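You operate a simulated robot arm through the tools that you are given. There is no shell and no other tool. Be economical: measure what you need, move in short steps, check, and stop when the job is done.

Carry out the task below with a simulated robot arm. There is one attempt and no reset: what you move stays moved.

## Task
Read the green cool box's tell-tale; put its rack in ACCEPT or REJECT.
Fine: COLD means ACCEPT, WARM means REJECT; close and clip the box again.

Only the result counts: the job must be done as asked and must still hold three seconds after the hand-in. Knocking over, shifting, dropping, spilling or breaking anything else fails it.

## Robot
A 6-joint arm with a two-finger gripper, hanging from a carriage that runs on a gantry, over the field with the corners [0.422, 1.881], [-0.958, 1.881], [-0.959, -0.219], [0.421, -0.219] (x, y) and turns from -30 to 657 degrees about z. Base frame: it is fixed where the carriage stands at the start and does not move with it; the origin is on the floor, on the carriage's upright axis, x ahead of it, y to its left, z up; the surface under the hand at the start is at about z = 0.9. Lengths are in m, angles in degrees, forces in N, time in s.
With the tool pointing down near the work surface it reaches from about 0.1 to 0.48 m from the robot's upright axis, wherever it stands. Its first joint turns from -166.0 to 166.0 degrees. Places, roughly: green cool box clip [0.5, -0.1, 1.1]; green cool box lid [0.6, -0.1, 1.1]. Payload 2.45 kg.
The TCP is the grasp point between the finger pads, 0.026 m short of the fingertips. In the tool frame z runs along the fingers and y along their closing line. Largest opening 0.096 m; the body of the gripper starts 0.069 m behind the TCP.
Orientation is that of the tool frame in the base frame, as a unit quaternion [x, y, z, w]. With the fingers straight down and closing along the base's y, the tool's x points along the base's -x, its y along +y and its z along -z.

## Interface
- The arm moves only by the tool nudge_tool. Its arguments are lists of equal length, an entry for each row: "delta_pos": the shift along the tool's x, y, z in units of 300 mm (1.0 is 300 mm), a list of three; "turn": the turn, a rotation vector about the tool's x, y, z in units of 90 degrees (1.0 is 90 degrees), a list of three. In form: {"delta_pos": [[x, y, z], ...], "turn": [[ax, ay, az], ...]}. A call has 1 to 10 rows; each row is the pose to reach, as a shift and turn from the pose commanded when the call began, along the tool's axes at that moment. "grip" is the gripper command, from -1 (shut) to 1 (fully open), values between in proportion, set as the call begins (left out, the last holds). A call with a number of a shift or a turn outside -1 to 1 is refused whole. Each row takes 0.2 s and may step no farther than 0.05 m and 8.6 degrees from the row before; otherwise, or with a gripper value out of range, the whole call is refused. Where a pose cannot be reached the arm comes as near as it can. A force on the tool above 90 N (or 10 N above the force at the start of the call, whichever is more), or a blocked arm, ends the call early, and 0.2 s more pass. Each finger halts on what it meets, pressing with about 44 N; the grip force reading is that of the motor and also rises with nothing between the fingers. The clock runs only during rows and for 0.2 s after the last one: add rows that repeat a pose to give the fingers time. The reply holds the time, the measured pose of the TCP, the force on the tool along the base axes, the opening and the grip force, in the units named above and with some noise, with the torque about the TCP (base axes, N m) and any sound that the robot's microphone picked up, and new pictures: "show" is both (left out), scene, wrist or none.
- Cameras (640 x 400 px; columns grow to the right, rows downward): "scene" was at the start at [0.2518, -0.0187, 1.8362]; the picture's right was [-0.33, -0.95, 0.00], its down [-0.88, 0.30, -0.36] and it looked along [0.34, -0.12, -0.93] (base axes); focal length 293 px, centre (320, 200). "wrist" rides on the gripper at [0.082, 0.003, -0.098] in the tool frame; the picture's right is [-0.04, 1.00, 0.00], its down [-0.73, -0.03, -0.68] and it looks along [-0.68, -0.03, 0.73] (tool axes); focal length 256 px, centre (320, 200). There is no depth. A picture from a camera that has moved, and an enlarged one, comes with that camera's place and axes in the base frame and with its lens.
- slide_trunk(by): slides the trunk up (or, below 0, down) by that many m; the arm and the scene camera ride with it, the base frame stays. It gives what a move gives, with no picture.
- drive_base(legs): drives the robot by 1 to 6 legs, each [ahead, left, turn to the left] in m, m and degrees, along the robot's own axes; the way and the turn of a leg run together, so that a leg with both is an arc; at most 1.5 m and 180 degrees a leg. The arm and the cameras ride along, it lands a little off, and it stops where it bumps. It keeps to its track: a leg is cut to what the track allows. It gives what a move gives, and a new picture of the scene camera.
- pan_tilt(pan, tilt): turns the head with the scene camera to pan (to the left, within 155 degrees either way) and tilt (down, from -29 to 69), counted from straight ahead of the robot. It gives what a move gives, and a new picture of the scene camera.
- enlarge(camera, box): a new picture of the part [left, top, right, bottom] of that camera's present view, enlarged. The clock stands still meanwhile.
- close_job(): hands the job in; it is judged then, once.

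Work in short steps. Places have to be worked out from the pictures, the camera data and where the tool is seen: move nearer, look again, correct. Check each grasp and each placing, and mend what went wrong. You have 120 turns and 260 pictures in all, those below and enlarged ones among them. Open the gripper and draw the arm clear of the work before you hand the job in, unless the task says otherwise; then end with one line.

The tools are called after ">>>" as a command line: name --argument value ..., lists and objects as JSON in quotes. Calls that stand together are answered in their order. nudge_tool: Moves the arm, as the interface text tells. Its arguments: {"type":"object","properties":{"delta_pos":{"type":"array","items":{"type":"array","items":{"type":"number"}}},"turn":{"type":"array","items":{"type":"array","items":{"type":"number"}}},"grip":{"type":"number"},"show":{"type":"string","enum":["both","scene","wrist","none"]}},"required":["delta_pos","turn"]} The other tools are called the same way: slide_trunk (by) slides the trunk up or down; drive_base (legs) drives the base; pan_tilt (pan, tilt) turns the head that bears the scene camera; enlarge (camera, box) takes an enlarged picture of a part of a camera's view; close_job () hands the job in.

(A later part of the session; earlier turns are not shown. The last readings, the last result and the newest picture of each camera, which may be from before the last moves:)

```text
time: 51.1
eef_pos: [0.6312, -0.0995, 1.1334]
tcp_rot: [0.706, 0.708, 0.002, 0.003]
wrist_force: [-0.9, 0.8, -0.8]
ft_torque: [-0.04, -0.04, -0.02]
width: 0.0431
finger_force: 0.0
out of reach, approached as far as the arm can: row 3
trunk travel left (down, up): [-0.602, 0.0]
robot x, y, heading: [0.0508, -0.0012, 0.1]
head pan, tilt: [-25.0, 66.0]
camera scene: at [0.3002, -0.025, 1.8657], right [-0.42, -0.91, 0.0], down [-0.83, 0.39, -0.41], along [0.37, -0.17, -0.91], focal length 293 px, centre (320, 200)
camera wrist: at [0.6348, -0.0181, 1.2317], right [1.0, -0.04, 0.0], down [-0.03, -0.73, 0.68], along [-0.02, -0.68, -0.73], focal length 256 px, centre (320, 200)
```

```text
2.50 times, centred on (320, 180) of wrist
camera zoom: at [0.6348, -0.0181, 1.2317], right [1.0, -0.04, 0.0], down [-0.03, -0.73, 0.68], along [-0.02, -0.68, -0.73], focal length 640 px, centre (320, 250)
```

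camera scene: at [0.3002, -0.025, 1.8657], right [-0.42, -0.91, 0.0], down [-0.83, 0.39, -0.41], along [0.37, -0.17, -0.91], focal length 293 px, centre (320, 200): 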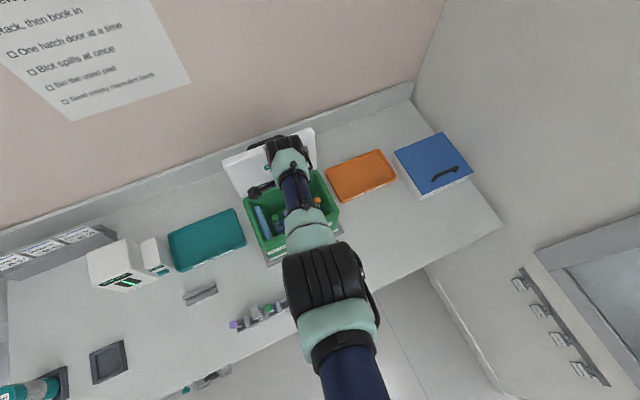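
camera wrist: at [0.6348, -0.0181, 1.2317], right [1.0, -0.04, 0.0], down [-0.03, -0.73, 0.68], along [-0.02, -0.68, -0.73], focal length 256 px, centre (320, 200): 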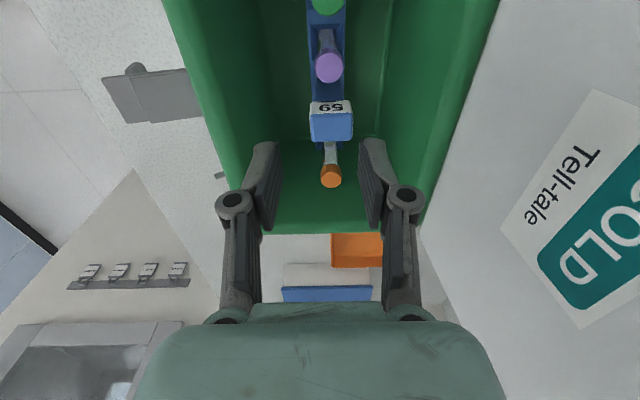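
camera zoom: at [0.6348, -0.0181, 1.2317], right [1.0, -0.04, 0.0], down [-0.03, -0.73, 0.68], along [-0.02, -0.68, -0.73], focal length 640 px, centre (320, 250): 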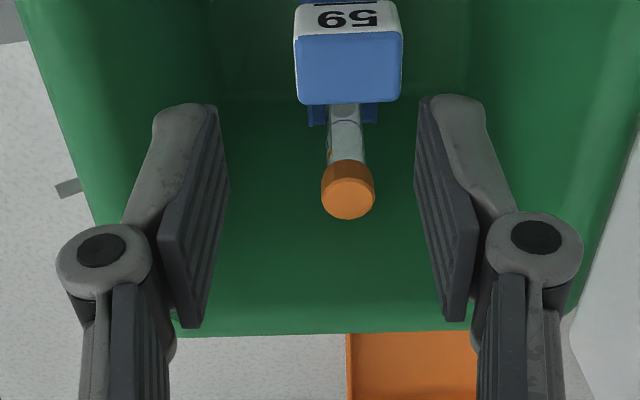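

The knob is at (0.641, -0.103), about 3 cm wide. The arm is at its reach limit, so I rise and draw back 8 cm, then drive the carriage 8 cm forward.

>>> nudge_tool --delta_pos '[[0, 0, -0.12], [0, -0.12, -0.2], [0, -0.26, -0.2]]' --turn '[[0, 0, 0], [0, 0, 0], [0, 0, 0]]' --grip 0.2 --show "none"

>>> drive_base --legs '[[0.08, 0, 0]]'

>>> nudge_tool --delta_pos '[[0, 0, 0]]' --turn '[[0, 0, 0]]' --show "wrist"

```text
time: 52.0
eef_pos: [0.5538, -0.0998, 1.192]
tcp_rot: [0.707, 0.707, 0.0, 0.001]
wrist_force: [0.0, 0.6, 0.3]
ft_torque: [-0.01, 0.04, 0.01]
width: 0.0577
finger_force: 0.0
trunk travel left (down, up): [-0.602, 0.0]
robot x, y, heading: [0.0486, -0.0011, 0.4]
head pan, tilt: [-25.0, 66.0]
```

```text
time: 53.0
eef_pos: [0.6322, -0.1, 1.1919]
tcp_rot: [0.706, 0.708, 0.001, 0.002]
wrist_force: [-0.4, 0.2, 0.3]
ft_torque: [0.0, -0.01, -0.01]
width: 0.0574
finger_force: 0.0
trunk travel left (down, up): [-0.602, 0.0]
robot x, y, heading: [0.1284, 0.0003, 0.1]
head pan, tilt: [-25.0, 66.0]
camera scene: at [0.3801, -0.0249, 1.8659], right [-0.42, -0.91, 0.0], down [-0.83, 0.38, -0.41], along [0.37, -0.17, -0.91], focal length 293 px, centre (320, 200)
```

scene: 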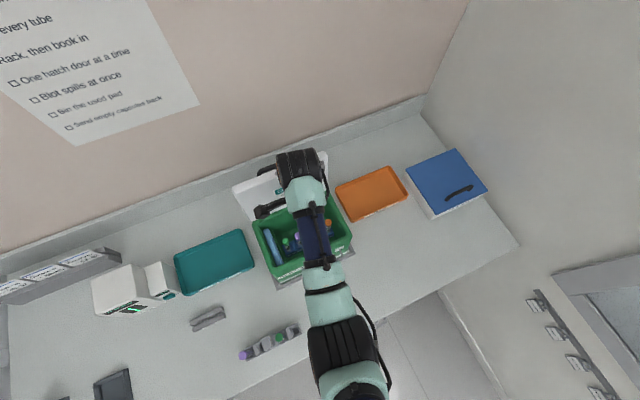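

```text
time: 53.4
eef_pos: [0.6327, -0.1005, 1.1913]
tcp_rot: [0.706, 0.708, 0.001, 0.001]
wrist_force: [-0.2, -0.1, 0.2]
ft_torque: [0.0, 0.01, 0.0]
width: 0.0575
finger_force: 0.0
trunk travel left (down, up): [-0.602, 0.0]
robot x, y, heading: [0.1242, -0.0019, 0.2]
head pan, tilt: [-25.0, 66.0]
camera wrist: at [0.6371, -0.0182, 1.2901], right [1.0, -0.04, 0.0], down [-0.03, -0.73, 0.68], along [-0.02, -0.68, -0.73], focal length 256 px, centre (320, 200)
```

wrist: 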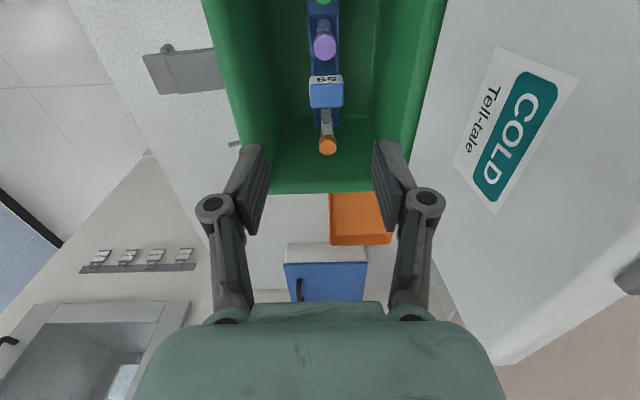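

Knob confirmed at (0.641, -0.104). The box mouth is tight for the knuckles, so I narrow to ~3.8 cm and descend in stages, first to z≈1.10.

>>> nudge_tool --delta_pos '[[-0.012, 0.028, 0.1], [-0.012, 0.028, 0.2], [-0.012, 0.028, 0.3]]' --turn '[[0, 0, 0], [0, 0, 0], [0, 0, 0]]' --grip -0.2 --show "wrist"

>>> enlarge --camera "wrist" --box '[220, 80, 420, 240]'

```text
time: 54.2
eef_pos: [0.6428, -0.1037, 1.1033]
tcp_rot: [0.707, 0.708, 0.002, 0.001]
wrist_force: [-0.5, 0.3, -0.3]
ft_torque: [0.02, 0.04, 0.03]
width: 0.0382
finger_force: 0.0
trunk travel left (down, up): [-0.602, 0.0]
robot x, y, heading: [0.1235, -0.003, -0.0]
head pan, tilt: [-25.0, 66.0]
camera wrist: at [0.6455, -0.0216, 1.2002], right [1.0, -0.04, 0.0], down [-0.03, -0.73, 0.68], along [-0.02, -0.68, -0.73], focal length 256 px, centre (320, 200)
```

wrist: 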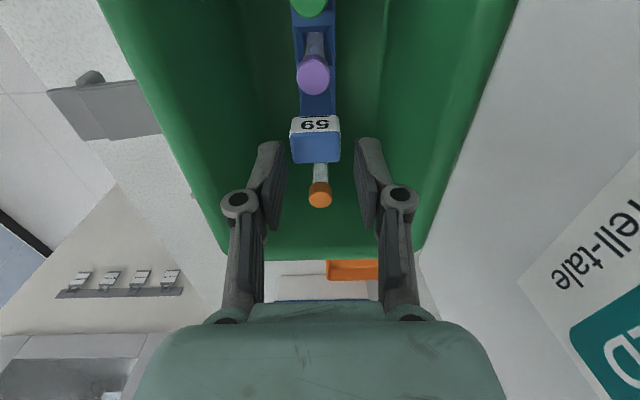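

```text
2.50 times, centred on (320, 160) of wrist
camera zoom: at [0.6455, -0.0216, 1.2002], right [1.0, -0.04, 0.0], down [-0.03, -0.73, 0.68], along [-0.02, -0.68, -0.73], focal length 640 px, centre (320, 300)
```

zoom: 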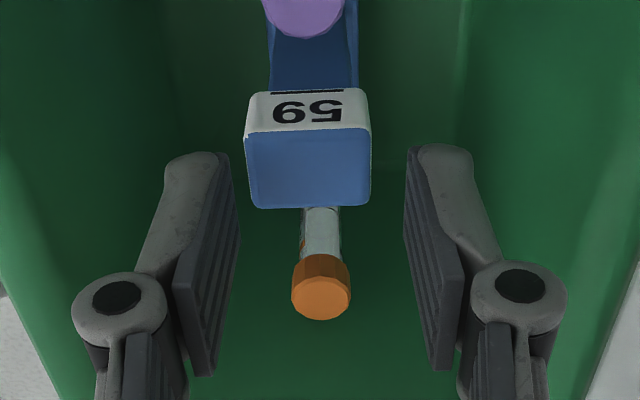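

Well aligned; shift 2.5 mm back, descend 3.2 cm, then close.

>>> nudge_tool --delta_pos '[[-0.002, -0.009, 0.05], [-0.002, -0.009, 0.107]]' --turn '[[0, 0, 0], [0, 0, 0]]' --show "wrist"

>>> enlarge --camera "wrist" --box '[220, 100, 420, 260]'

```text
time: 54.8
eef_pos: [0.6391, -0.1044, 1.069]
tcp_rot: [0.707, 0.707, 0.001, 0.001]
wrist_force: [0.8, -0.3, 0.1]
ft_torque: [0.0, 0.02, -0.02]
width: 0.0386
finger_force: 0.0
trunk travel left (down, up): [-0.602, 0.0]
robot x, y, heading: [0.1256, -0.0023, -0.0]
head pan, tilt: [-25.0, 66.0]
camera wrist: at [0.643, -0.0223, 1.1681], right [1.0, -0.04, 0.0], down [-0.03, -0.73, 0.68], along [-0.02, -0.68, -0.73], focal length 256 px, centre (320, 200)
```

wrist: 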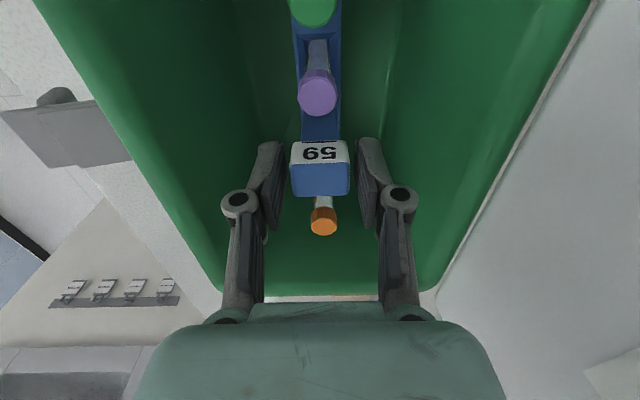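

```text
2.50 times, centred on (320, 180) of wrist
camera zoom: at [0.643, -0.0223, 1.1681], right [1.0, -0.04, 0.0], down [-0.03, -0.73, 0.68], along [-0.02, -0.68, -0.73], focal length 640 px, centre (320, 250)
```

zoom: 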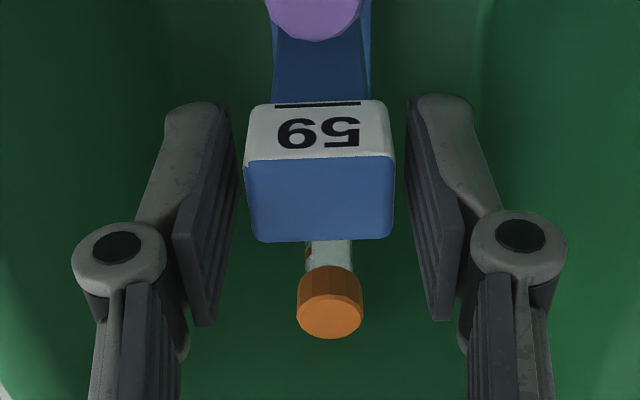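

The knob is centred; 6 mm lower and close.

>>> nudge_tool --delta_pos '[[0, 0, 0.02]]' --turn '[[0, 0, 0]]' --show "none"

>>> nudge_tool --delta_pos '[[0, 0, 0], [0, 0, 0], [0, 0, 0]]' --turn '[[0, 0, 0], [0, 0, 0], [0, 0, 0]]' --grip -1 --show "none"

>>> nudge_tool --delta_pos '[[0, 0, -0.03], [0, 0, -0.06], [0, 0, -0.1]]' --turn '[[0, 0, 0], [0, 0, 0], [0, 0, 0]]' --show "wrist"

```text
time: 55.2
eef_pos: [0.6384, -0.1035, 1.0625]
tcp_rot: [0.707, 0.707, 0.001, 0.0]
wrist_force: [-0.2, 0.3, 0.2]
ft_torque: [-0.02, 0.04, 0.0]
width: 0.0383
finger_force: 0.1
trunk travel left (down, up): [-0.602, 0.0]
robot x, y, heading: [0.1252, 0.004, 0.1]
head pan, tilt: [-25.0, 66.0]
```

```text
time: 56.0
eef_pos: [0.6389, -0.1034, 1.0643]
tcp_rot: [0.706, 0.708, 0.001, 0.001]
wrist_force: [0.5, 1.0, 0.3]
ft_torque: [0.01, 0.06, 0.08]
width: 0.0288
finger_force: 44.7
trunk travel left (down, up): [-0.602, 0.0]
robot x, y, heading: [0.1263, 0.0004, 0.1]
head pan, tilt: [-25.0, 66.0]
```

```text
time: 56.8
eef_pos: [0.6393, -0.1044, 1.0934]
tcp_rot: [0.706, 0.708, 0.001, 0.001]
wrist_force: [-0.2, -0.7, -1.5]
ft_torque: [-0.01, 0.03, 0.02]
width: 0.0285
finger_force: 44.3
trunk travel left (down, up): [-0.602, 0.0]
robot x, y, heading: [0.1265, -0.0008, -0.1]
head pan, tilt: [-25.0, 66.0]
camera wrist: at [0.6428, -0.0222, 1.1922], right [1.0, -0.04, 0.0], down [-0.03, -0.73, 0.68], along [-0.02, -0.68, -0.73], focal length 256 px, centre (320, 200)
```

wrist: 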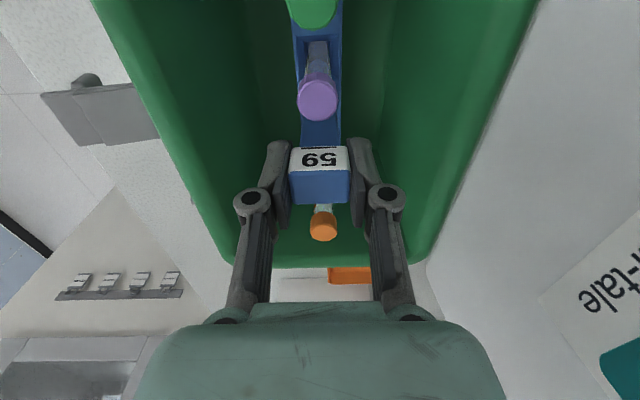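

The rack lifts with the hand (1.5 N). I continue straight up to z≈1.22.

>>> nudge_tool --delta_pos '[[0, 0, -0.11], [0, 0, -0.22], [0, 0, -0.33], [0, 0, -0.42]]' --turn '[[0, 0, 0], [0, 0, 0], [0, 0, 0], [0, 0, 0]]' --show "both"

```text
time: 57.8
eef_pos: [0.638, -0.1029, 1.2203]
tcp_rot: [0.706, 0.708, 0.0, 0.001]
wrist_force: [-0.6, -0.7, -3.0]
ft_torque: [0.01, -0.01, -0.01]
width: 0.0288
finger_force: 43.8
trunk travel left (down, up): [-0.602, 0.0]
robot x, y, heading: [0.1283, -0.0023, -0.1]
head pan, tilt: [-25.0, 66.0]
camera scene: at [0.38, -0.0249, 1.8659], right [-0.42, -0.91, 0.0], down [-0.83, 0.38, -0.41], along [0.37, -0.17, -0.91], focal length 293 px, centre (320, 200)
camera wrist: at [0.6415, -0.0219, 1.3181], right [1.0, -0.04, 0.0], down [-0.03, -0.73, 0.68], along [-0.02, -0.68, -0.73], focal length 256 px, centre (320, 200)
```

scene: 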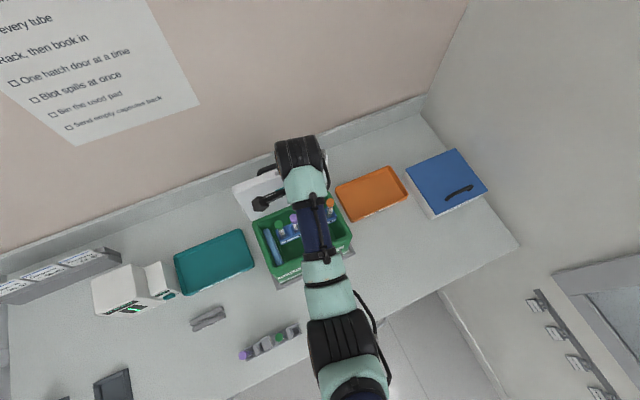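
wrist: 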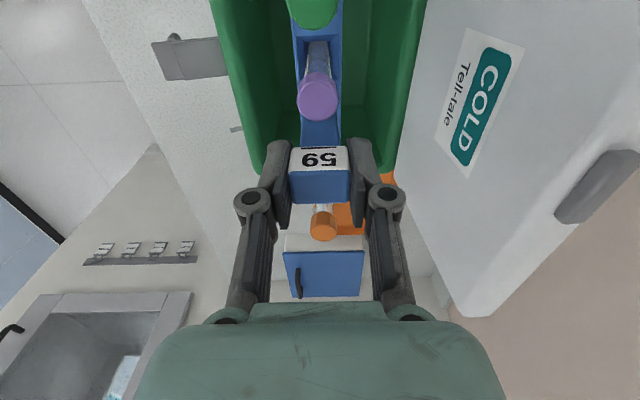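

Lift another 4 cm for clearance above the rim.

>>> nudge_tool --delta_pos '[[0, 0, -0.07], [0, 0, -0.14]]' --turn '[[0, 0, 0], [0, 0, 0]]' --show "none"

>>> enlarge --camera "scene" --box '[220, 160, 380, 300]'

```text
time: 58.4
eef_pos: [0.6428, -0.1056, 1.2571]
tcp_rot: [0.706, 0.708, 0.001, 0.0]
wrist_force: [-0.3, -0.3, -1.3]
ft_torque: [0.0, -0.04, -0.04]
width: 0.0283
finger_force: 44.3
out of reach, approached as far as the arm can: row 2
trunk travel left (down, up): [-0.602, 0.0]
robot x, y, heading: [0.1289, 0.0005, 0.2]
head pan, tilt: [-25.0, 66.0]
```

```text
2.86 times, centred on (300, 230) of scene
camera zoom: at [0.3801, -0.0249, 1.8659], right [-0.42, -0.91, 0.0], down [-0.83, 0.38, -0.41], along [0.37, -0.17, -0.91], focal length 836 px, centre (377, 114)
```

zoom: 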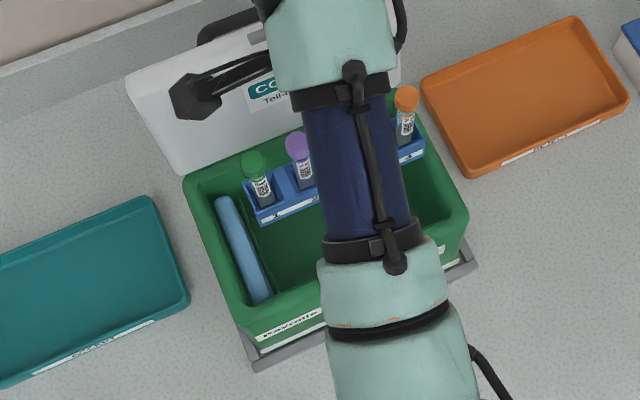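

Rack bottom is ~5 cm above the rim. The ACCEPT tray spans about x 0.64–0.77, y 0.09–0.31. I drive left 0.30, then ahead 0.07.

>>> drive_base --legs '[[0, 0.302, 0]]'

>>> drive_base --legs '[[0.062, 0, 0]]'

>>> nudge_tool --delta_pos '[[0, 0, 0]]' --turn '[[0, 0, 0]]' --show "wrist"

```text
time: 60.5
eef_pos: [0.6423, 0.1935, 1.2569]
tcp_rot: [0.705, 0.709, 0.001, 0.002]
wrist_force: [-0.2, -0.4, -1.5]
ft_torque: [-0.03, -0.02, 0.02]
width: 0.0285
finger_force: 44.2
trunk travel left (down, up): [-0.602, 0.0]
robot x, y, heading: [0.1295, 0.2984, -0.1]
head pan, tilt: [-25.0, 66.0]
camera scene: at [0.3796, 0.2744, 1.8659], right [-0.42, -0.91, 0.0], down [-0.83, 0.38, -0.41], along [0.37, -0.17, -0.91], focal length 293 px, centre (320, 200)
```

scene: 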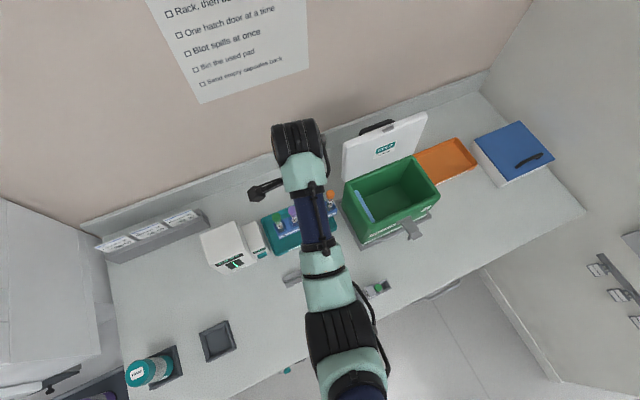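

```text
time: 61.4
eef_pos: [0.7039, 0.1948, 1.2555]
tcp_rot: [0.706, 0.708, 0.002, 0.001]
wrist_force: [0.0, -0.4, -1.5]
ft_torque: [-0.01, -0.03, -0.02]
width: 0.0285
finger_force: 44.1
trunk travel left (down, up): [-0.602, 0.0]
robot x, y, heading: [0.1896, 0.3037, 0.0]
head pan, tilt: [-25.0, 66.0]
camera scene: at [0.4412, 0.2742, 1.8659], right [-0.42, -0.91, 0.0], down [-0.83, 0.39, -0.41], along [0.37, -0.17, -0.91], focal length 293 px, centre (320, 200)
```

scene: 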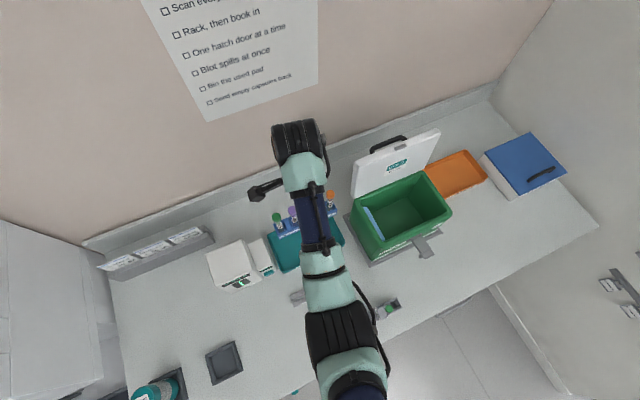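

```text
time: 61.8
eef_pos: [0.7033, 0.1938, 1.2553]
tcp_rot: [0.706, 0.708, 0.001, 0.003]
wrist_force: [0.2, -0.4, -2.0]
ft_torque: [-0.03, 0.0, 0.02]
width: 0.0286
finger_force: 43.8
trunk travel left (down, up): [-0.602, 0.0]
robot x, y, heading: [0.1906, 0.298, -0.1]
head pan, tilt: [-25.0, 66.0]
camera wrist: at [0.7074, 0.2755, 1.355], right [1.0, -0.04, 0.0], down [-0.03, -0.73, 0.68], along [-0.02, -0.68, -0.73], focal length 256 px, centre (320, 200)
```

wrist: 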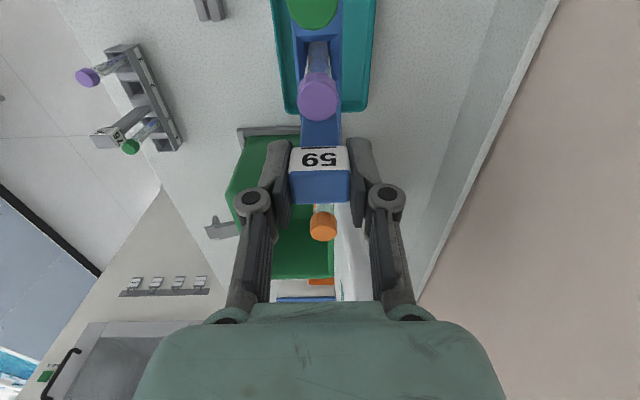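

Centre over the tray needs +6 mm x, +4 mm y. To keep within reach low down, I lower a bit, pull the tool in 4.5 cm and drive 5 cm ahead.

>>> nudge_tool --delta_pos '[[0.007, 0, 0.1], [0.013, -0.07, 0.18], [0.013, -0.15, 0.2]]' --turn '[[0, 0, 0], [0, 0, 0], [0, 0, 0]]' --show "none"

>>> drive_base --legs '[[0.052, 0, 0]]'

>>> nudge_tool --delta_pos '[[0, 0, 0.13], [0, 0, 0.26], [0, 0, 0.35]]' --turn '[[0, 0, 0], [0, 0, 0], [0, 0, 0]]' --show "both"

```text
time: 62.6
eef_pos: [0.659, 0.1982, 1.196]
tcp_rot: [0.707, 0.708, 0.002, 0.002]
wrist_force: [1.2, 0.0, -2.1]
ft_torque: [-0.05, 0.02, 0.01]
width: 0.0285
finger_force: 43.9
trunk travel left (down, up): [-0.602, 0.0]
robot x, y, heading: [0.1886, 0.3003, 0.2]
head pan, tilt: [-25.0, 66.0]
```

```text
time: 63.6
eef_pos: [0.7109, 0.1977, 1.1973]
tcp_rot: [0.707, 0.707, 0.001, 0.001]
wrist_force: [0.6, -0.2, -2.3]
ft_torque: [-0.01, 0.03, -0.03]
width: 0.0286
finger_force: 43.7
trunk travel left (down, up): [-0.602, 0.0]
robot x, y, heading: [0.2416, 0.2985, -0.0]
head pan, tilt: [-25.0, 66.0]
camera scene: at [0.4928, 0.2742, 1.8659], right [-0.42, -0.91, 0.0], down [-0.83, 0.39, -0.41], along [0.37, -0.17, -0.91], focal length 293 px, centre (320, 200)
```

scene: 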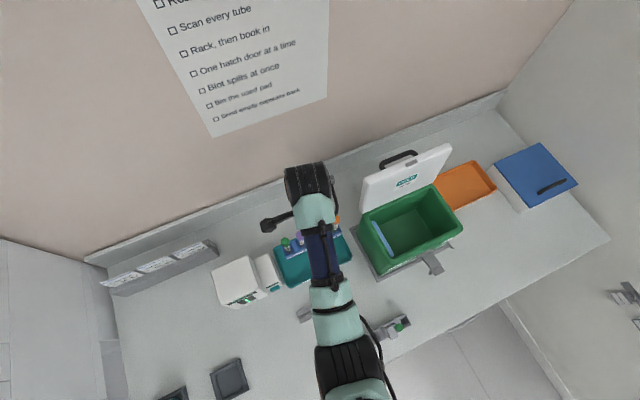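

```text
time: 64.4
eef_pos: [0.711, 0.1981, 1.0916]
tcp_rot: [0.707, 0.707, 0.001, 0.002]
wrist_force: [0.2, -0.2, -1.3]
ft_torque: [0.0, -0.01, 0.02]
width: 0.0288
finger_force: 44.0
trunk travel left (down, up): [-0.602, 0.0]
robot x, y, heading: [0.2401, 0.304, 0.1]
head pan, tilt: [-25.0, 66.0]
camera scene: at [0.4928, 0.2742, 1.866], right [-0.42, -0.91, 0.0], down [-0.83, 0.39, -0.41], along [0.37, -0.17, -0.91], focal length 293 px, centre (320, 200)
camera wrist: at [0.7146, 0.2793, 1.1896], right [1.0, -0.04, 0.0], down [-0.03, -0.73, 0.68], along [-0.02, -0.68, -0.73], focal length 256 px, centre (320, 200)
```

scene: 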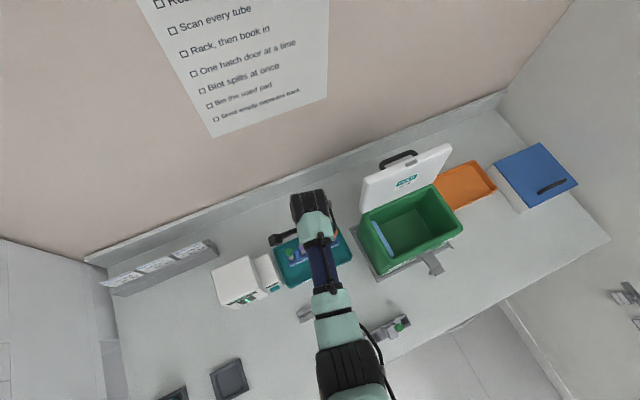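
wrist: 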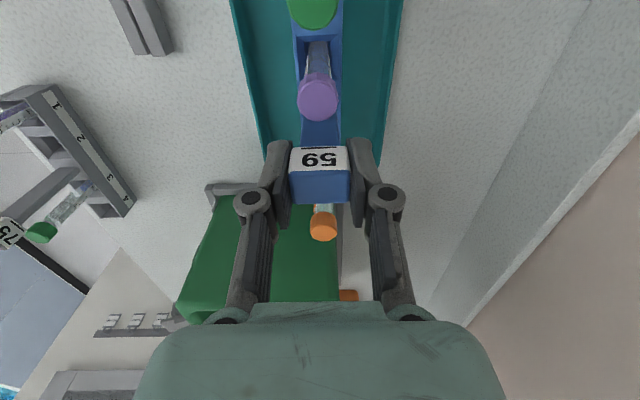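

Over the tray centre. I check clearance to the small white device and rack ends.

>>> enlarge --camera "scene" --box '[220, 190, 380, 310]'

```text
3.33 times, centred on (300, 250) of scene
camera zoom: at [0.4928, 0.2742, 1.866], right [-0.42, -0.91, 0.0], down [-0.83, 0.39, -0.41], along [0.37, -0.17, -0.91], focal length 975 px, centre (387, 33)
```

zoom: 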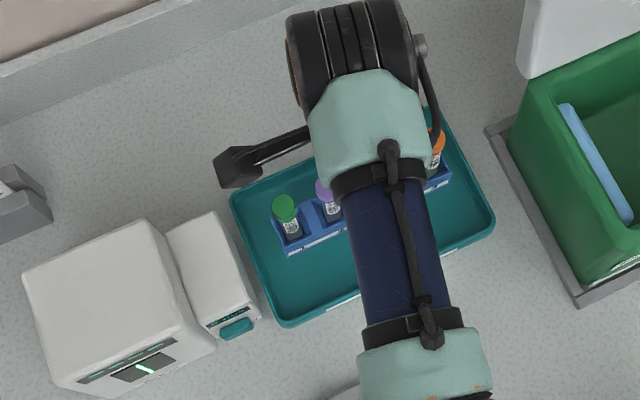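

Clear. I lower in small steps toward z≈1.02 watching for contact.

>>> nudge_tool --delta_pos '[[0, 0, 0.07], [0, 0, 0.14], [0, 0, 0.18]]' --turn '[[0, 0, 0], [0, 0, 0], [0, 0, 0]]' --show "both"

```text
time: 65.2
eef_pos: [0.7156, 0.1964, 1.0397]
tcp_rot: [0.707, 0.708, 0.003, 0.004]
wrist_force: [-2.0, 1.5, 34.3]
ft_torque: [0.04, 0.29, -0.02]
width: 0.0285
finger_force: 44.5
trunk travel left (down, up): [-0.602, 0.0]
robot x, y, heading: [0.2412, 0.2979, -0.2]
head pan, tilt: [-25.0, 66.0]
camera scene: at [0.4934, 0.2742, 1.867], right [-0.42, -0.91, 0.0], down [-0.83, 0.39, -0.41], along [0.37, -0.17, -0.91], focal length 293 px, centre (320, 200)
camera wrist: at [0.7188, 0.2782, 1.139], right [1.0, -0.04, 0.01], down [-0.04, -0.73, 0.68], along [-0.02, -0.68, -0.73], focal length 256 px, centre (320, 200)
```

scene: 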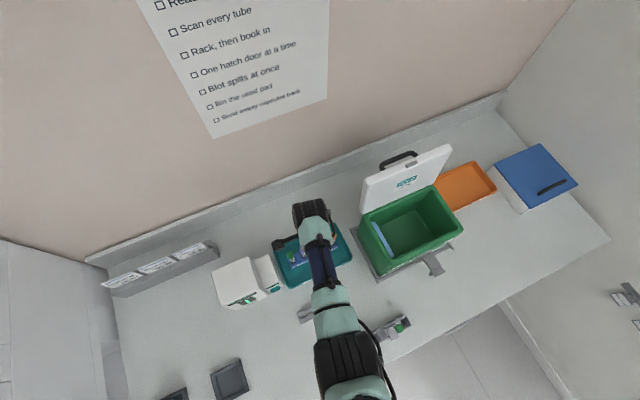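
wrist: 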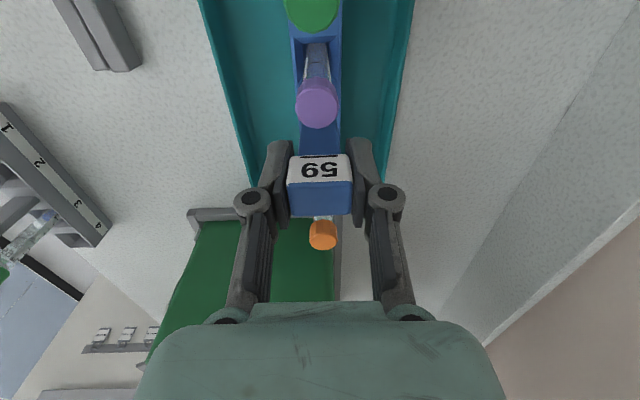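

Contact: 34 N at z≈1.04, so the rack stands on the tray floor. I relieve a few mm and release slightly.

>>> nudge_tool --delta_pos '[[0, 0, -0.01]]' --turn '[[0, 0, 0]]' --show "none"

>>> enlarge --camera "scene" --box '[240, 200, 380, 300]'

```text
time: 65.6
eef_pos: [0.7138, 0.196, 1.0393]
tcp_rot: [0.706, 0.708, 0.001, 0.003]
wrist_force: [5.5, -1.6, 12.9]
ft_torque: [-0.34, -0.5, 0.11]
width: 0.0283
finger_force: 44.3
trunk travel left (down, up): [-0.602, 0.0]
robot x, y, heading: [0.2377, 0.2959, -0.1]
head pan, tilt: [-25.0, 66.0]
```

```text
4.00 times, centred on (310, 250) of scene
camera zoom: at [0.4935, 0.2741, 1.866], right [-0.42, -0.91, 0.0], down [-0.83, 0.39, -0.41], along [0.37, -0.17, -0.91], focal length 1170 px, centre (360, 0)
```

zoom: 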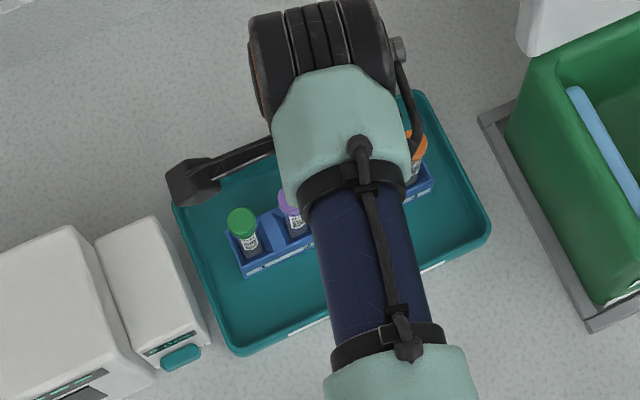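

Rack sits flat inside the tray. Release and rise straight up.

>>> nudge_tool --delta_pos '[[0, 0, -0.005], [0, 0, -0.005]]' --turn '[[0, 0, 0], [0, 0, 0]]' --grip -0.15 --show "none"

>>> nudge_tool --delta_pos '[[0, 0, -0.08], [0, 0, -0.2], [0, 0, -0.32], [0, 0, -0.44]]' --turn '[[0, 0, 0], [0, 0, 0], [0, 0, 0], [0, 0, 0]]' --show "both"

```text
time: 66.2
eef_pos: [0.7106, 0.1968, 1.0415]
tcp_rot: [0.707, 0.707, 0.001, 0.002]
wrist_force: [0.2, 0.5, 0.0]
ft_torque: [0.0, 0.02, -0.01]
width: 0.0407
finger_force: 0.0
trunk travel left (down, up): [-0.602, 0.0]
robot x, y, heading: [0.2424, 0.2994, 0.2]
head pan, tilt: [-25.0, 66.0]
```

```text
time: 67.2
eef_pos: [0.7109, 0.1982, 1.1756]
tcp_rot: [0.706, 0.708, 0.001, 0.002]
wrist_force: [-0.6, 0.1, 0.1]
ft_torque: [0.0, 0.0, -0.01]
width: 0.0408
finger_force: 0.2
trunk travel left (down, up): [-0.602, 0.0]
robot x, y, heading: [0.2406, 0.2997, 0.1]
head pan, tilt: [-25.0, 66.0]
camera scene: at [0.4928, 0.2742, 1.8659], right [-0.42, -0.91, 0.0], down [-0.83, 0.39, -0.41], along [0.37, -0.17, -0.91], focal length 293 px, centre (320, 200)
camera wrist: at [0.715, 0.2791, 1.2735], right [1.0, -0.04, 0.0], down [-0.03, -0.73, 0.68], along [-0.02, -0.68, -0.73], focal length 256 px, centre (320, 200)
```

scene: 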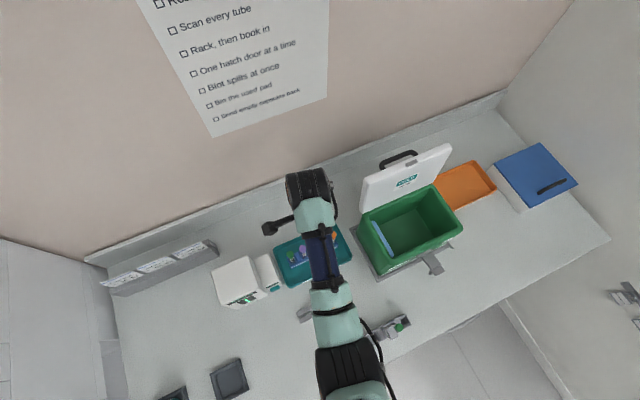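
wrist: 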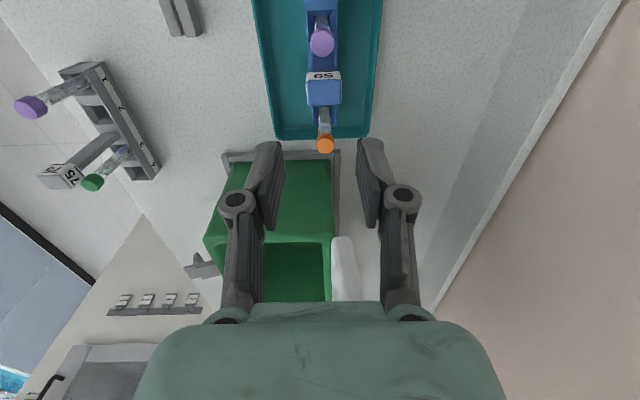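

The rack stands in ACCEPT. Next, close the lid: I look at its angle to choose a push point behind it, left of the handle.

>>> enlarge --camera "scene" --box '[340, 130, 480, 280]'

>>> enlarge --camera "wrist" --box '[180, 0, 460, 310]'

```text
2.67 times, centred on (410, 205) of scene
camera zoom: at [0.4928, 0.2742, 1.8659], right [-0.42, -0.91, 0.0], down [-0.83, 0.39, -0.41], along [0.37, -0.17, -0.91], focal length 780 px, centre (80, 187)
```

zoom: 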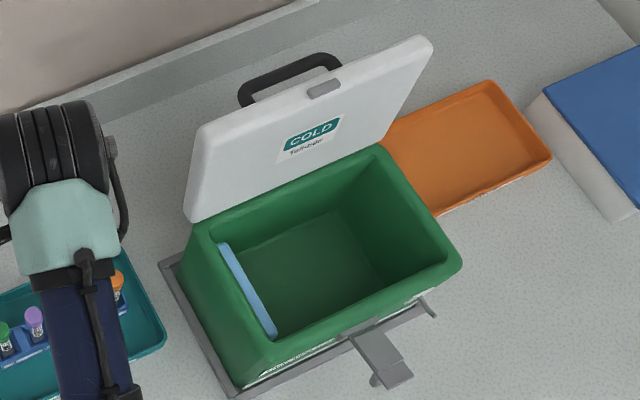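

```text
1.29 times, centred on (320, 155) of wrist
camera zoom: at [0.715, 0.2791, 1.2735], right [1.0, -0.04, 0.0], down [-0.03, -0.73, 0.68], along [-0.02, -0.68, -0.73], focal length 330 px, centre (320, 258)
```

zoom: 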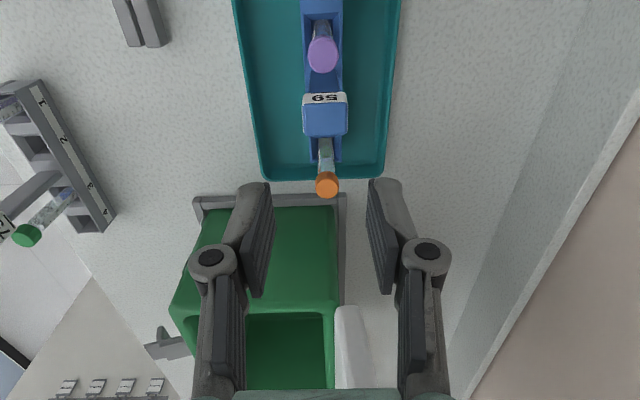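

The lid leans back ~102°, outer face near x≈0.79 at the top. I shut the fingers, move to x≈0.84, z≈1.225 (over free space), then drive right so the finger is behind the lid's left part.

>>> nudge_tool --delta_pos '[[0, 0.1, -0.1], [0, 0.22, -0.16], [0, 0.34, -0.16], [0, 0.43, -0.16]]' --turn '[[0, 0, 0], [0, 0, 0], [0, 0, 0], [0, 0, 0]]' --grip -1 --show "scene"

```text
time: 68.2
eef_pos: [0.8404, 0.1982, 1.2231]
tcp_rot: [0.707, 0.707, 0.001, 0.001]
wrist_force: [0.1, -0.5, -0.2]
ft_torque: [-0.04, -0.03, 0.01]
width: 0.0
finger_force: 27.9
trunk travel left (down, up): [-0.602, 0.0]
robot x, y, heading: [0.2404, 0.2995, 0.2]
head pan, tilt: [-25.0, 66.0]
camera scene: at [0.4927, 0.2742, 1.8659], right [-0.42, -0.91, 0.0], down [-0.83, 0.39, -0.41], along [0.37, -0.17, -0.91], focal length 293 px, centre (320, 200)
```

scene: 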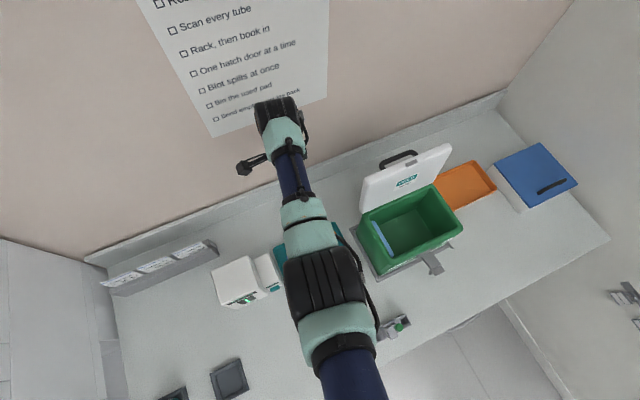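

Now drive right 0.20.

>>> drive_base --legs '[[0, -0.2, 0]]'

>>> enlarge --camera "scene" --box '[200, 80, 420, 270]'

```text
time: 69.8
eef_pos: [0.8416, -0.0024, 1.2236]
tcp_rot: [0.706, 0.708, 0.002, 0.001]
wrist_force: [-0.3, 0.9, -0.4]
ft_torque: [0.0, 0.0, 0.0]
width: 0.0
finger_force: 28.7
trunk travel left (down, up): [-0.602, 0.0]
robot x, y, heading: [0.2393, 0.0981, -0.0]
head pan, tilt: [-25.0, 66.0]
camera scene: at [0.4931, 0.0737, 1.8659], right [-0.42, -0.91, 0.0], down [-0.83, 0.38, -0.41], along [0.37, -0.17, -0.91], focal length 293 px, centre (320, 200)
```

scene: 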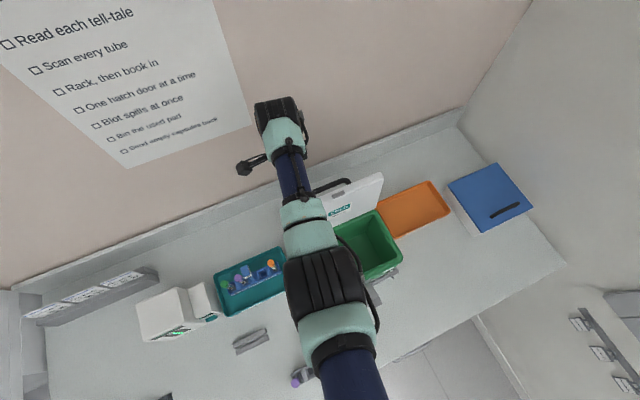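

```text
2.11 times, centred on (310, 175) of scene
camera zoom: at [0.4931, 0.0737, 1.8659], right [-0.42, -0.91, 0.0], down [-0.83, 0.38, -0.41], along [0.37, -0.17, -0.91], focal length 616 px, centre (341, 253)
```

zoom: 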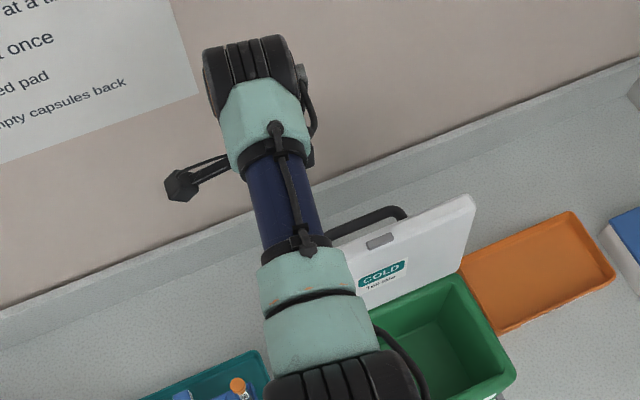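

The finger is behind the lid, left of the handle. I pull it forward to x≈0.715.

>>> nudge_tool --delta_pos '[[0, -0.14, 0], [0, -0.28, 0], [0, -0.42, 0]]' --turn '[[0, 0, 0], [0, 0, 0], [0, 0, 0]]' --show "both"

```text
time: 70.6
eef_pos: [0.7151, -0.0021, 1.222]
tcp_rot: [0.706, 0.708, 0.0, 0.002]
wrist_force: [0.1, 0.0, 0.9]
ft_torque: [0.01, 0.03, 0.02]
width: 0.0
finger_force: 28.6
trunk travel left (down, up): [-0.602, 0.0]
robot x, y, heading: [0.2399, 0.1001, 0.0]
head pan, tilt: [-25.0, 66.0]
camera scene: at [0.4932, 0.0737, 1.866], right [-0.42, -0.91, 0.0], down [-0.83, 0.38, -0.41], along [0.37, -0.17, -0.91], focal length 293 px, centre (320, 200)
camera wrist: at [0.7182, 0.0794, 1.3211], right [1.0, -0.04, 0.0], down [-0.03, -0.73, 0.68], along [-0.02, -0.68, -0.73], focal length 256 px, centre (320, 200)
```

scene: 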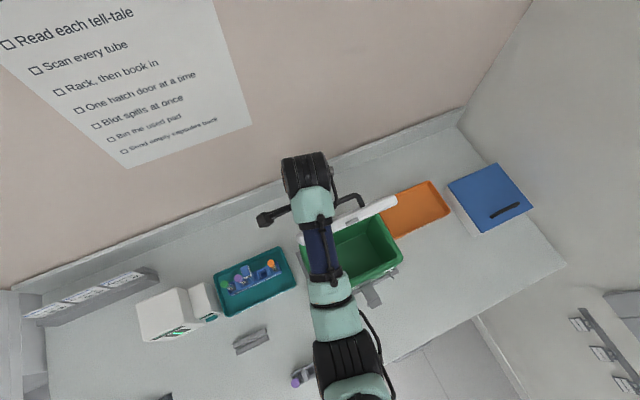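
wrist: 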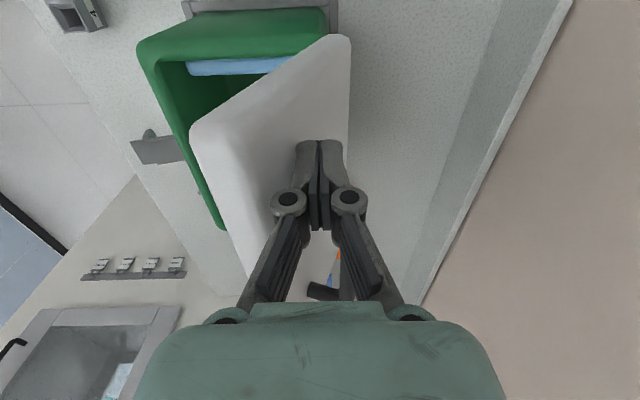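

Lid is leaning forward now. I follow the arc forward and down over its top.

>>> nudge_tool --delta_pos '[[0, -0.117, 0.03], [0, -0.217, 0.11], [0, -0.3, 0.19], [0, -0.35, 0.25]]' --turn '[[0, 0, 0], [0, 0, 0], [0, 0, 0], [0, 0, 0]]' --show "both"

```text
time: 71.6
eef_pos: [0.6107, -0.0023, 1.1467]
tcp_rot: [0.706, 0.709, 0.001, 0.002]
wrist_force: [0.1, 0.0, -0.2]
ft_torque: [0.02, 0.0, 0.0]
width: 0.0
finger_force: 28.2
out of reach, approached as far as the arm can: row 1
trunk travel left (down, up): [-0.602, 0.0]
robot x, y, heading: [0.2407, 0.0999, 0.1]
head pan, tilt: [-25.0, 66.0]
camera scene: at [0.4932, 0.0737, 1.866], right [-0.42, -0.91, 0.0], down [-0.83, 0.38, -0.41], along [0.37, -0.17, -0.91], focal length 293 px, centre (320, 200)
camera wrist: at [0.6136, 0.0784, 1.2453], right [1.0, -0.04, 0.0], down [-0.03, -0.73, 0.68], along [-0.02, -0.68, -0.73], focal length 256 px, centre (320, 200)
```

scene: 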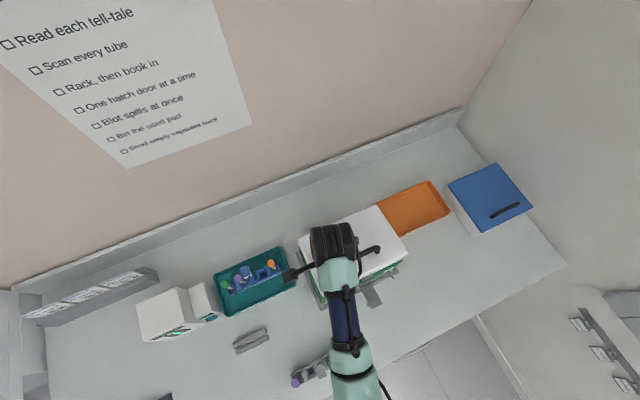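
wrist: 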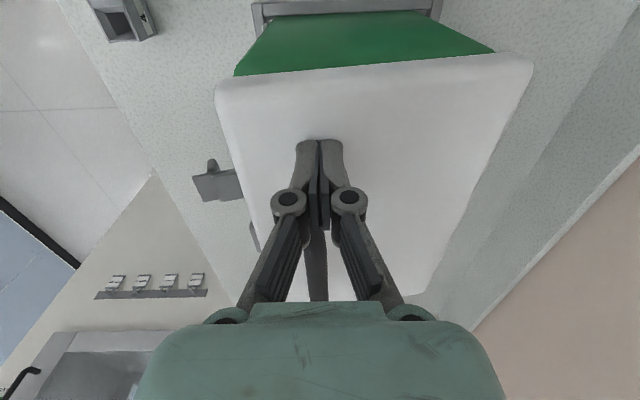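

Nearly shut. I press down gently until the force shows the lid is seated.

>>> nudge_tool --delta_pos '[[0, -0.05, 0.03], [0, -0.08, 0.05], [0, -0.08, 0.065]]' --turn '[[0, 0, 0], [0, 0, 0], [0, 0, 0]]' --show "both"

>>> enlarge --camera "scene" --box '[280, 190, 430, 320]'

```text
time: 72.4
eef_pos: [0.5867, -0.0035, 1.1271]
tcp_rot: [0.706, 0.709, 0.001, 0.001]
wrist_force: [1.3, 0.7, 0.7]
ft_torque: [0.01, -0.03, -0.02]
width: 0.0
finger_force: 28.7
trunk travel left (down, up): [-0.602, 0.0]
robot x, y, heading: [0.2391, 0.0954, 0.3]
head pan, tilt: [-25.0, 66.0]
camera scene: at [0.4931, 0.0737, 1.866], right [-0.42, -0.91, 0.0], down [-0.83, 0.38, -0.41], along [0.37, -0.17, -0.91], focal length 293 px, centre (320, 200)
camera wrist: at [0.5895, 0.0787, 1.226], right [1.0, -0.04, 0.0], down [-0.03, -0.73, 0.68], along [-0.02, -0.68, -0.73], focal length 256 px, centre (320, 200)
```

scene: 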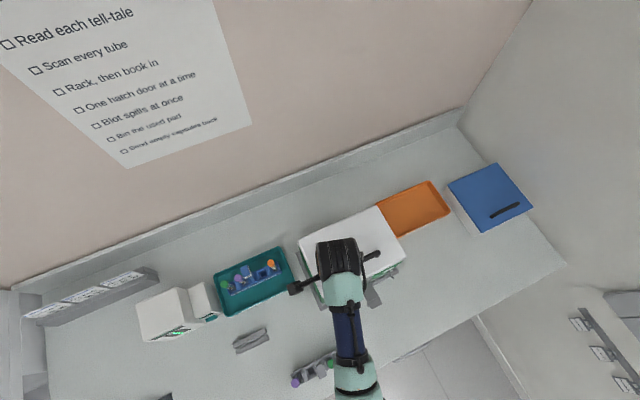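
wrist: 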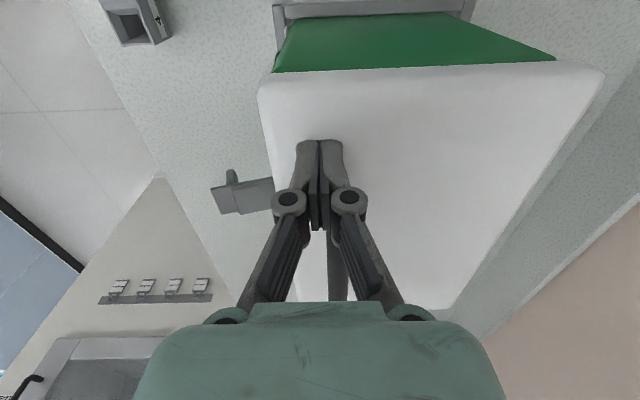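

```text
3.08 times, centred on (355, 255) of scene
camera zoom: at [0.4931, 0.0737, 1.866], right [-0.42, -0.91, 0.0], down [-0.83, 0.38, -0.41], along [0.37, -0.17, -0.91], focal length 900 px, centre (212, 31)
```

zoom: 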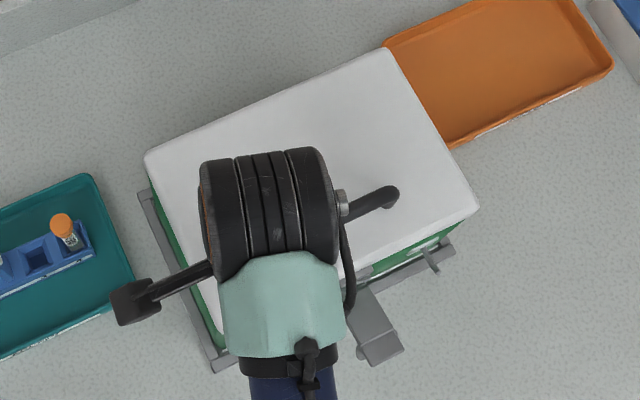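

Little force yet; a few more mm down.

>>> nudge_tool --delta_pos '[[0, 0, 0.015], [0, 0, 0.03], [0, 0, 0.045]]' --turn '[[0, 0, 0], [0, 0, 0], [0, 0, 0]]' --show "wrist"

```text
time: 73.0
eef_pos: [0.5859, -0.0032, 1.1255]
tcp_rot: [0.706, 0.708, 0.002, 0.004]
wrist_force: [-23.2, 7.1, 57.6]
ft_torque: [0.27, 0.59, 0.08]
width: 0.0061
finger_force: 28.1
trunk travel left (down, up): [-0.602, 0.0]
robot x, y, heading: [0.235, 0.1031, 0.1]
head pan, tilt: [-25.0, 66.0]
stopped in row 2: the force on the tool passed its limit at 102 N (the readings are from after the stop); the commanded pose is now the measured one
camera wrist: at [0.5894, 0.0788, 1.2242], right [1.0, -0.04, 0.01], down [-0.03, -0.73, 0.68], along [-0.02, -0.68, -0.73], focal length 256 px, centre (320, 200)
```

wrist: 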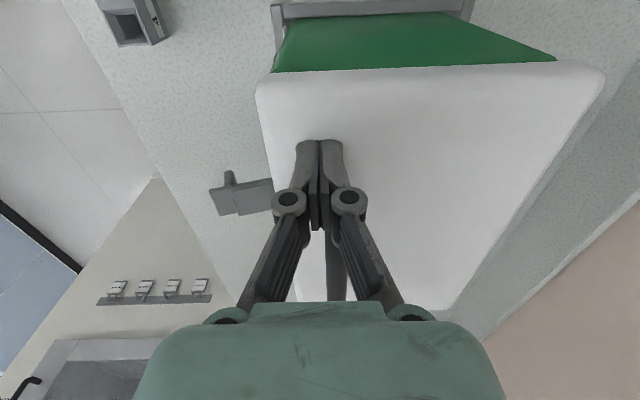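

The lid is seated (top at z≈1.10). I rise, drive back 0.19 and right 0.10, and look at the clip.

>>> nudge_tool --delta_pos '[[0, 0, -0.05], [0, 0, -0.1]]' --turn '[[0, 0, 0], [0, 0, 0]]' --show "none"

>>> drive_base --legs '[[-0.19, 0, 0], [0, -0.1, 0]]'

>>> enlarge --camera "scene" --box '[220, 140, 380, 280]'

```text
time: 73.5
eef_pos: [0.5863, -0.0047, 1.153]
tcp_rot: [0.706, 0.708, 0.002, 0.003]
wrist_force: [0.3, -0.4, 0.0]
ft_torque: [-0.01, -0.03, 0.01]
width: 0.0
finger_force: 29.1
trunk travel left (down, up): [-0.602, 0.0]
robot x, y, heading: [0.242, 0.0998, 0.2]
head pan, tilt: [-25.0, 66.0]
```

```text
time: 75.9
eef_pos: [0.3956, -0.1028, 1.1528]
tcp_rot: [0.705, 0.709, 0.002, 0.004]
wrist_force: [0.1, -1.0, 0.2]
ft_torque: [0.0, 0.01, -0.02]
width: 0.0
finger_force: 28.3
trunk travel left (down, up): [-0.602, 0.0]
robot x, y, heading: [0.0448, -0.0029, 0.0]
head pan, tilt: [-25.0, 66.0]
camera scene: at [0.3012, -0.0253, 1.8659], right [-0.42, -0.91, 0.0], down [-0.83, 0.38, -0.41], along [0.37, -0.17, -0.91], focal length 293 px, centre (320, 200)
```

scene: 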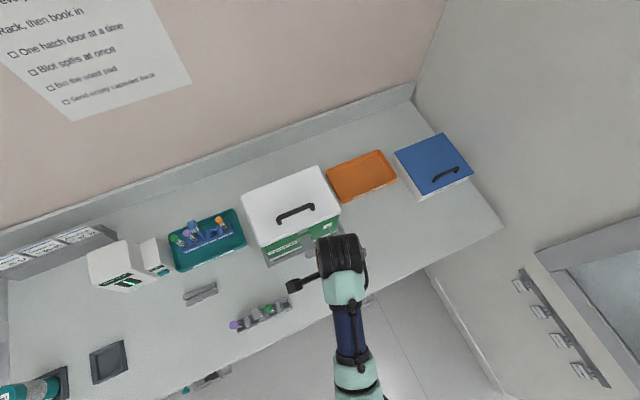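

```text
2.86 times, centred on (300, 210) of scene
camera zoom: at [0.3012, -0.0253, 1.8659], right [-0.42, -0.91, 0.0], down [-0.83, 0.38, -0.41], along [0.37, -0.17, -0.91], focal length 836 px, centre (377, 171)
```

zoom: 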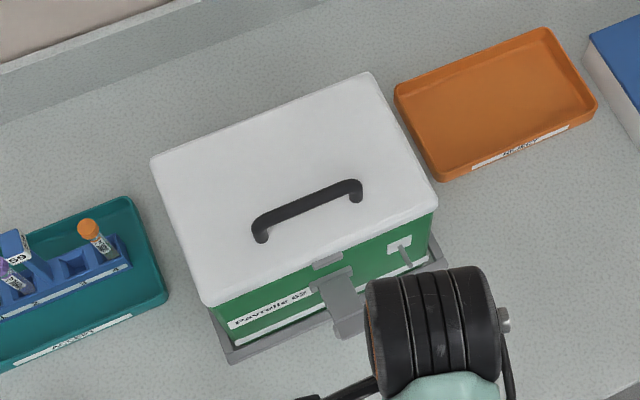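

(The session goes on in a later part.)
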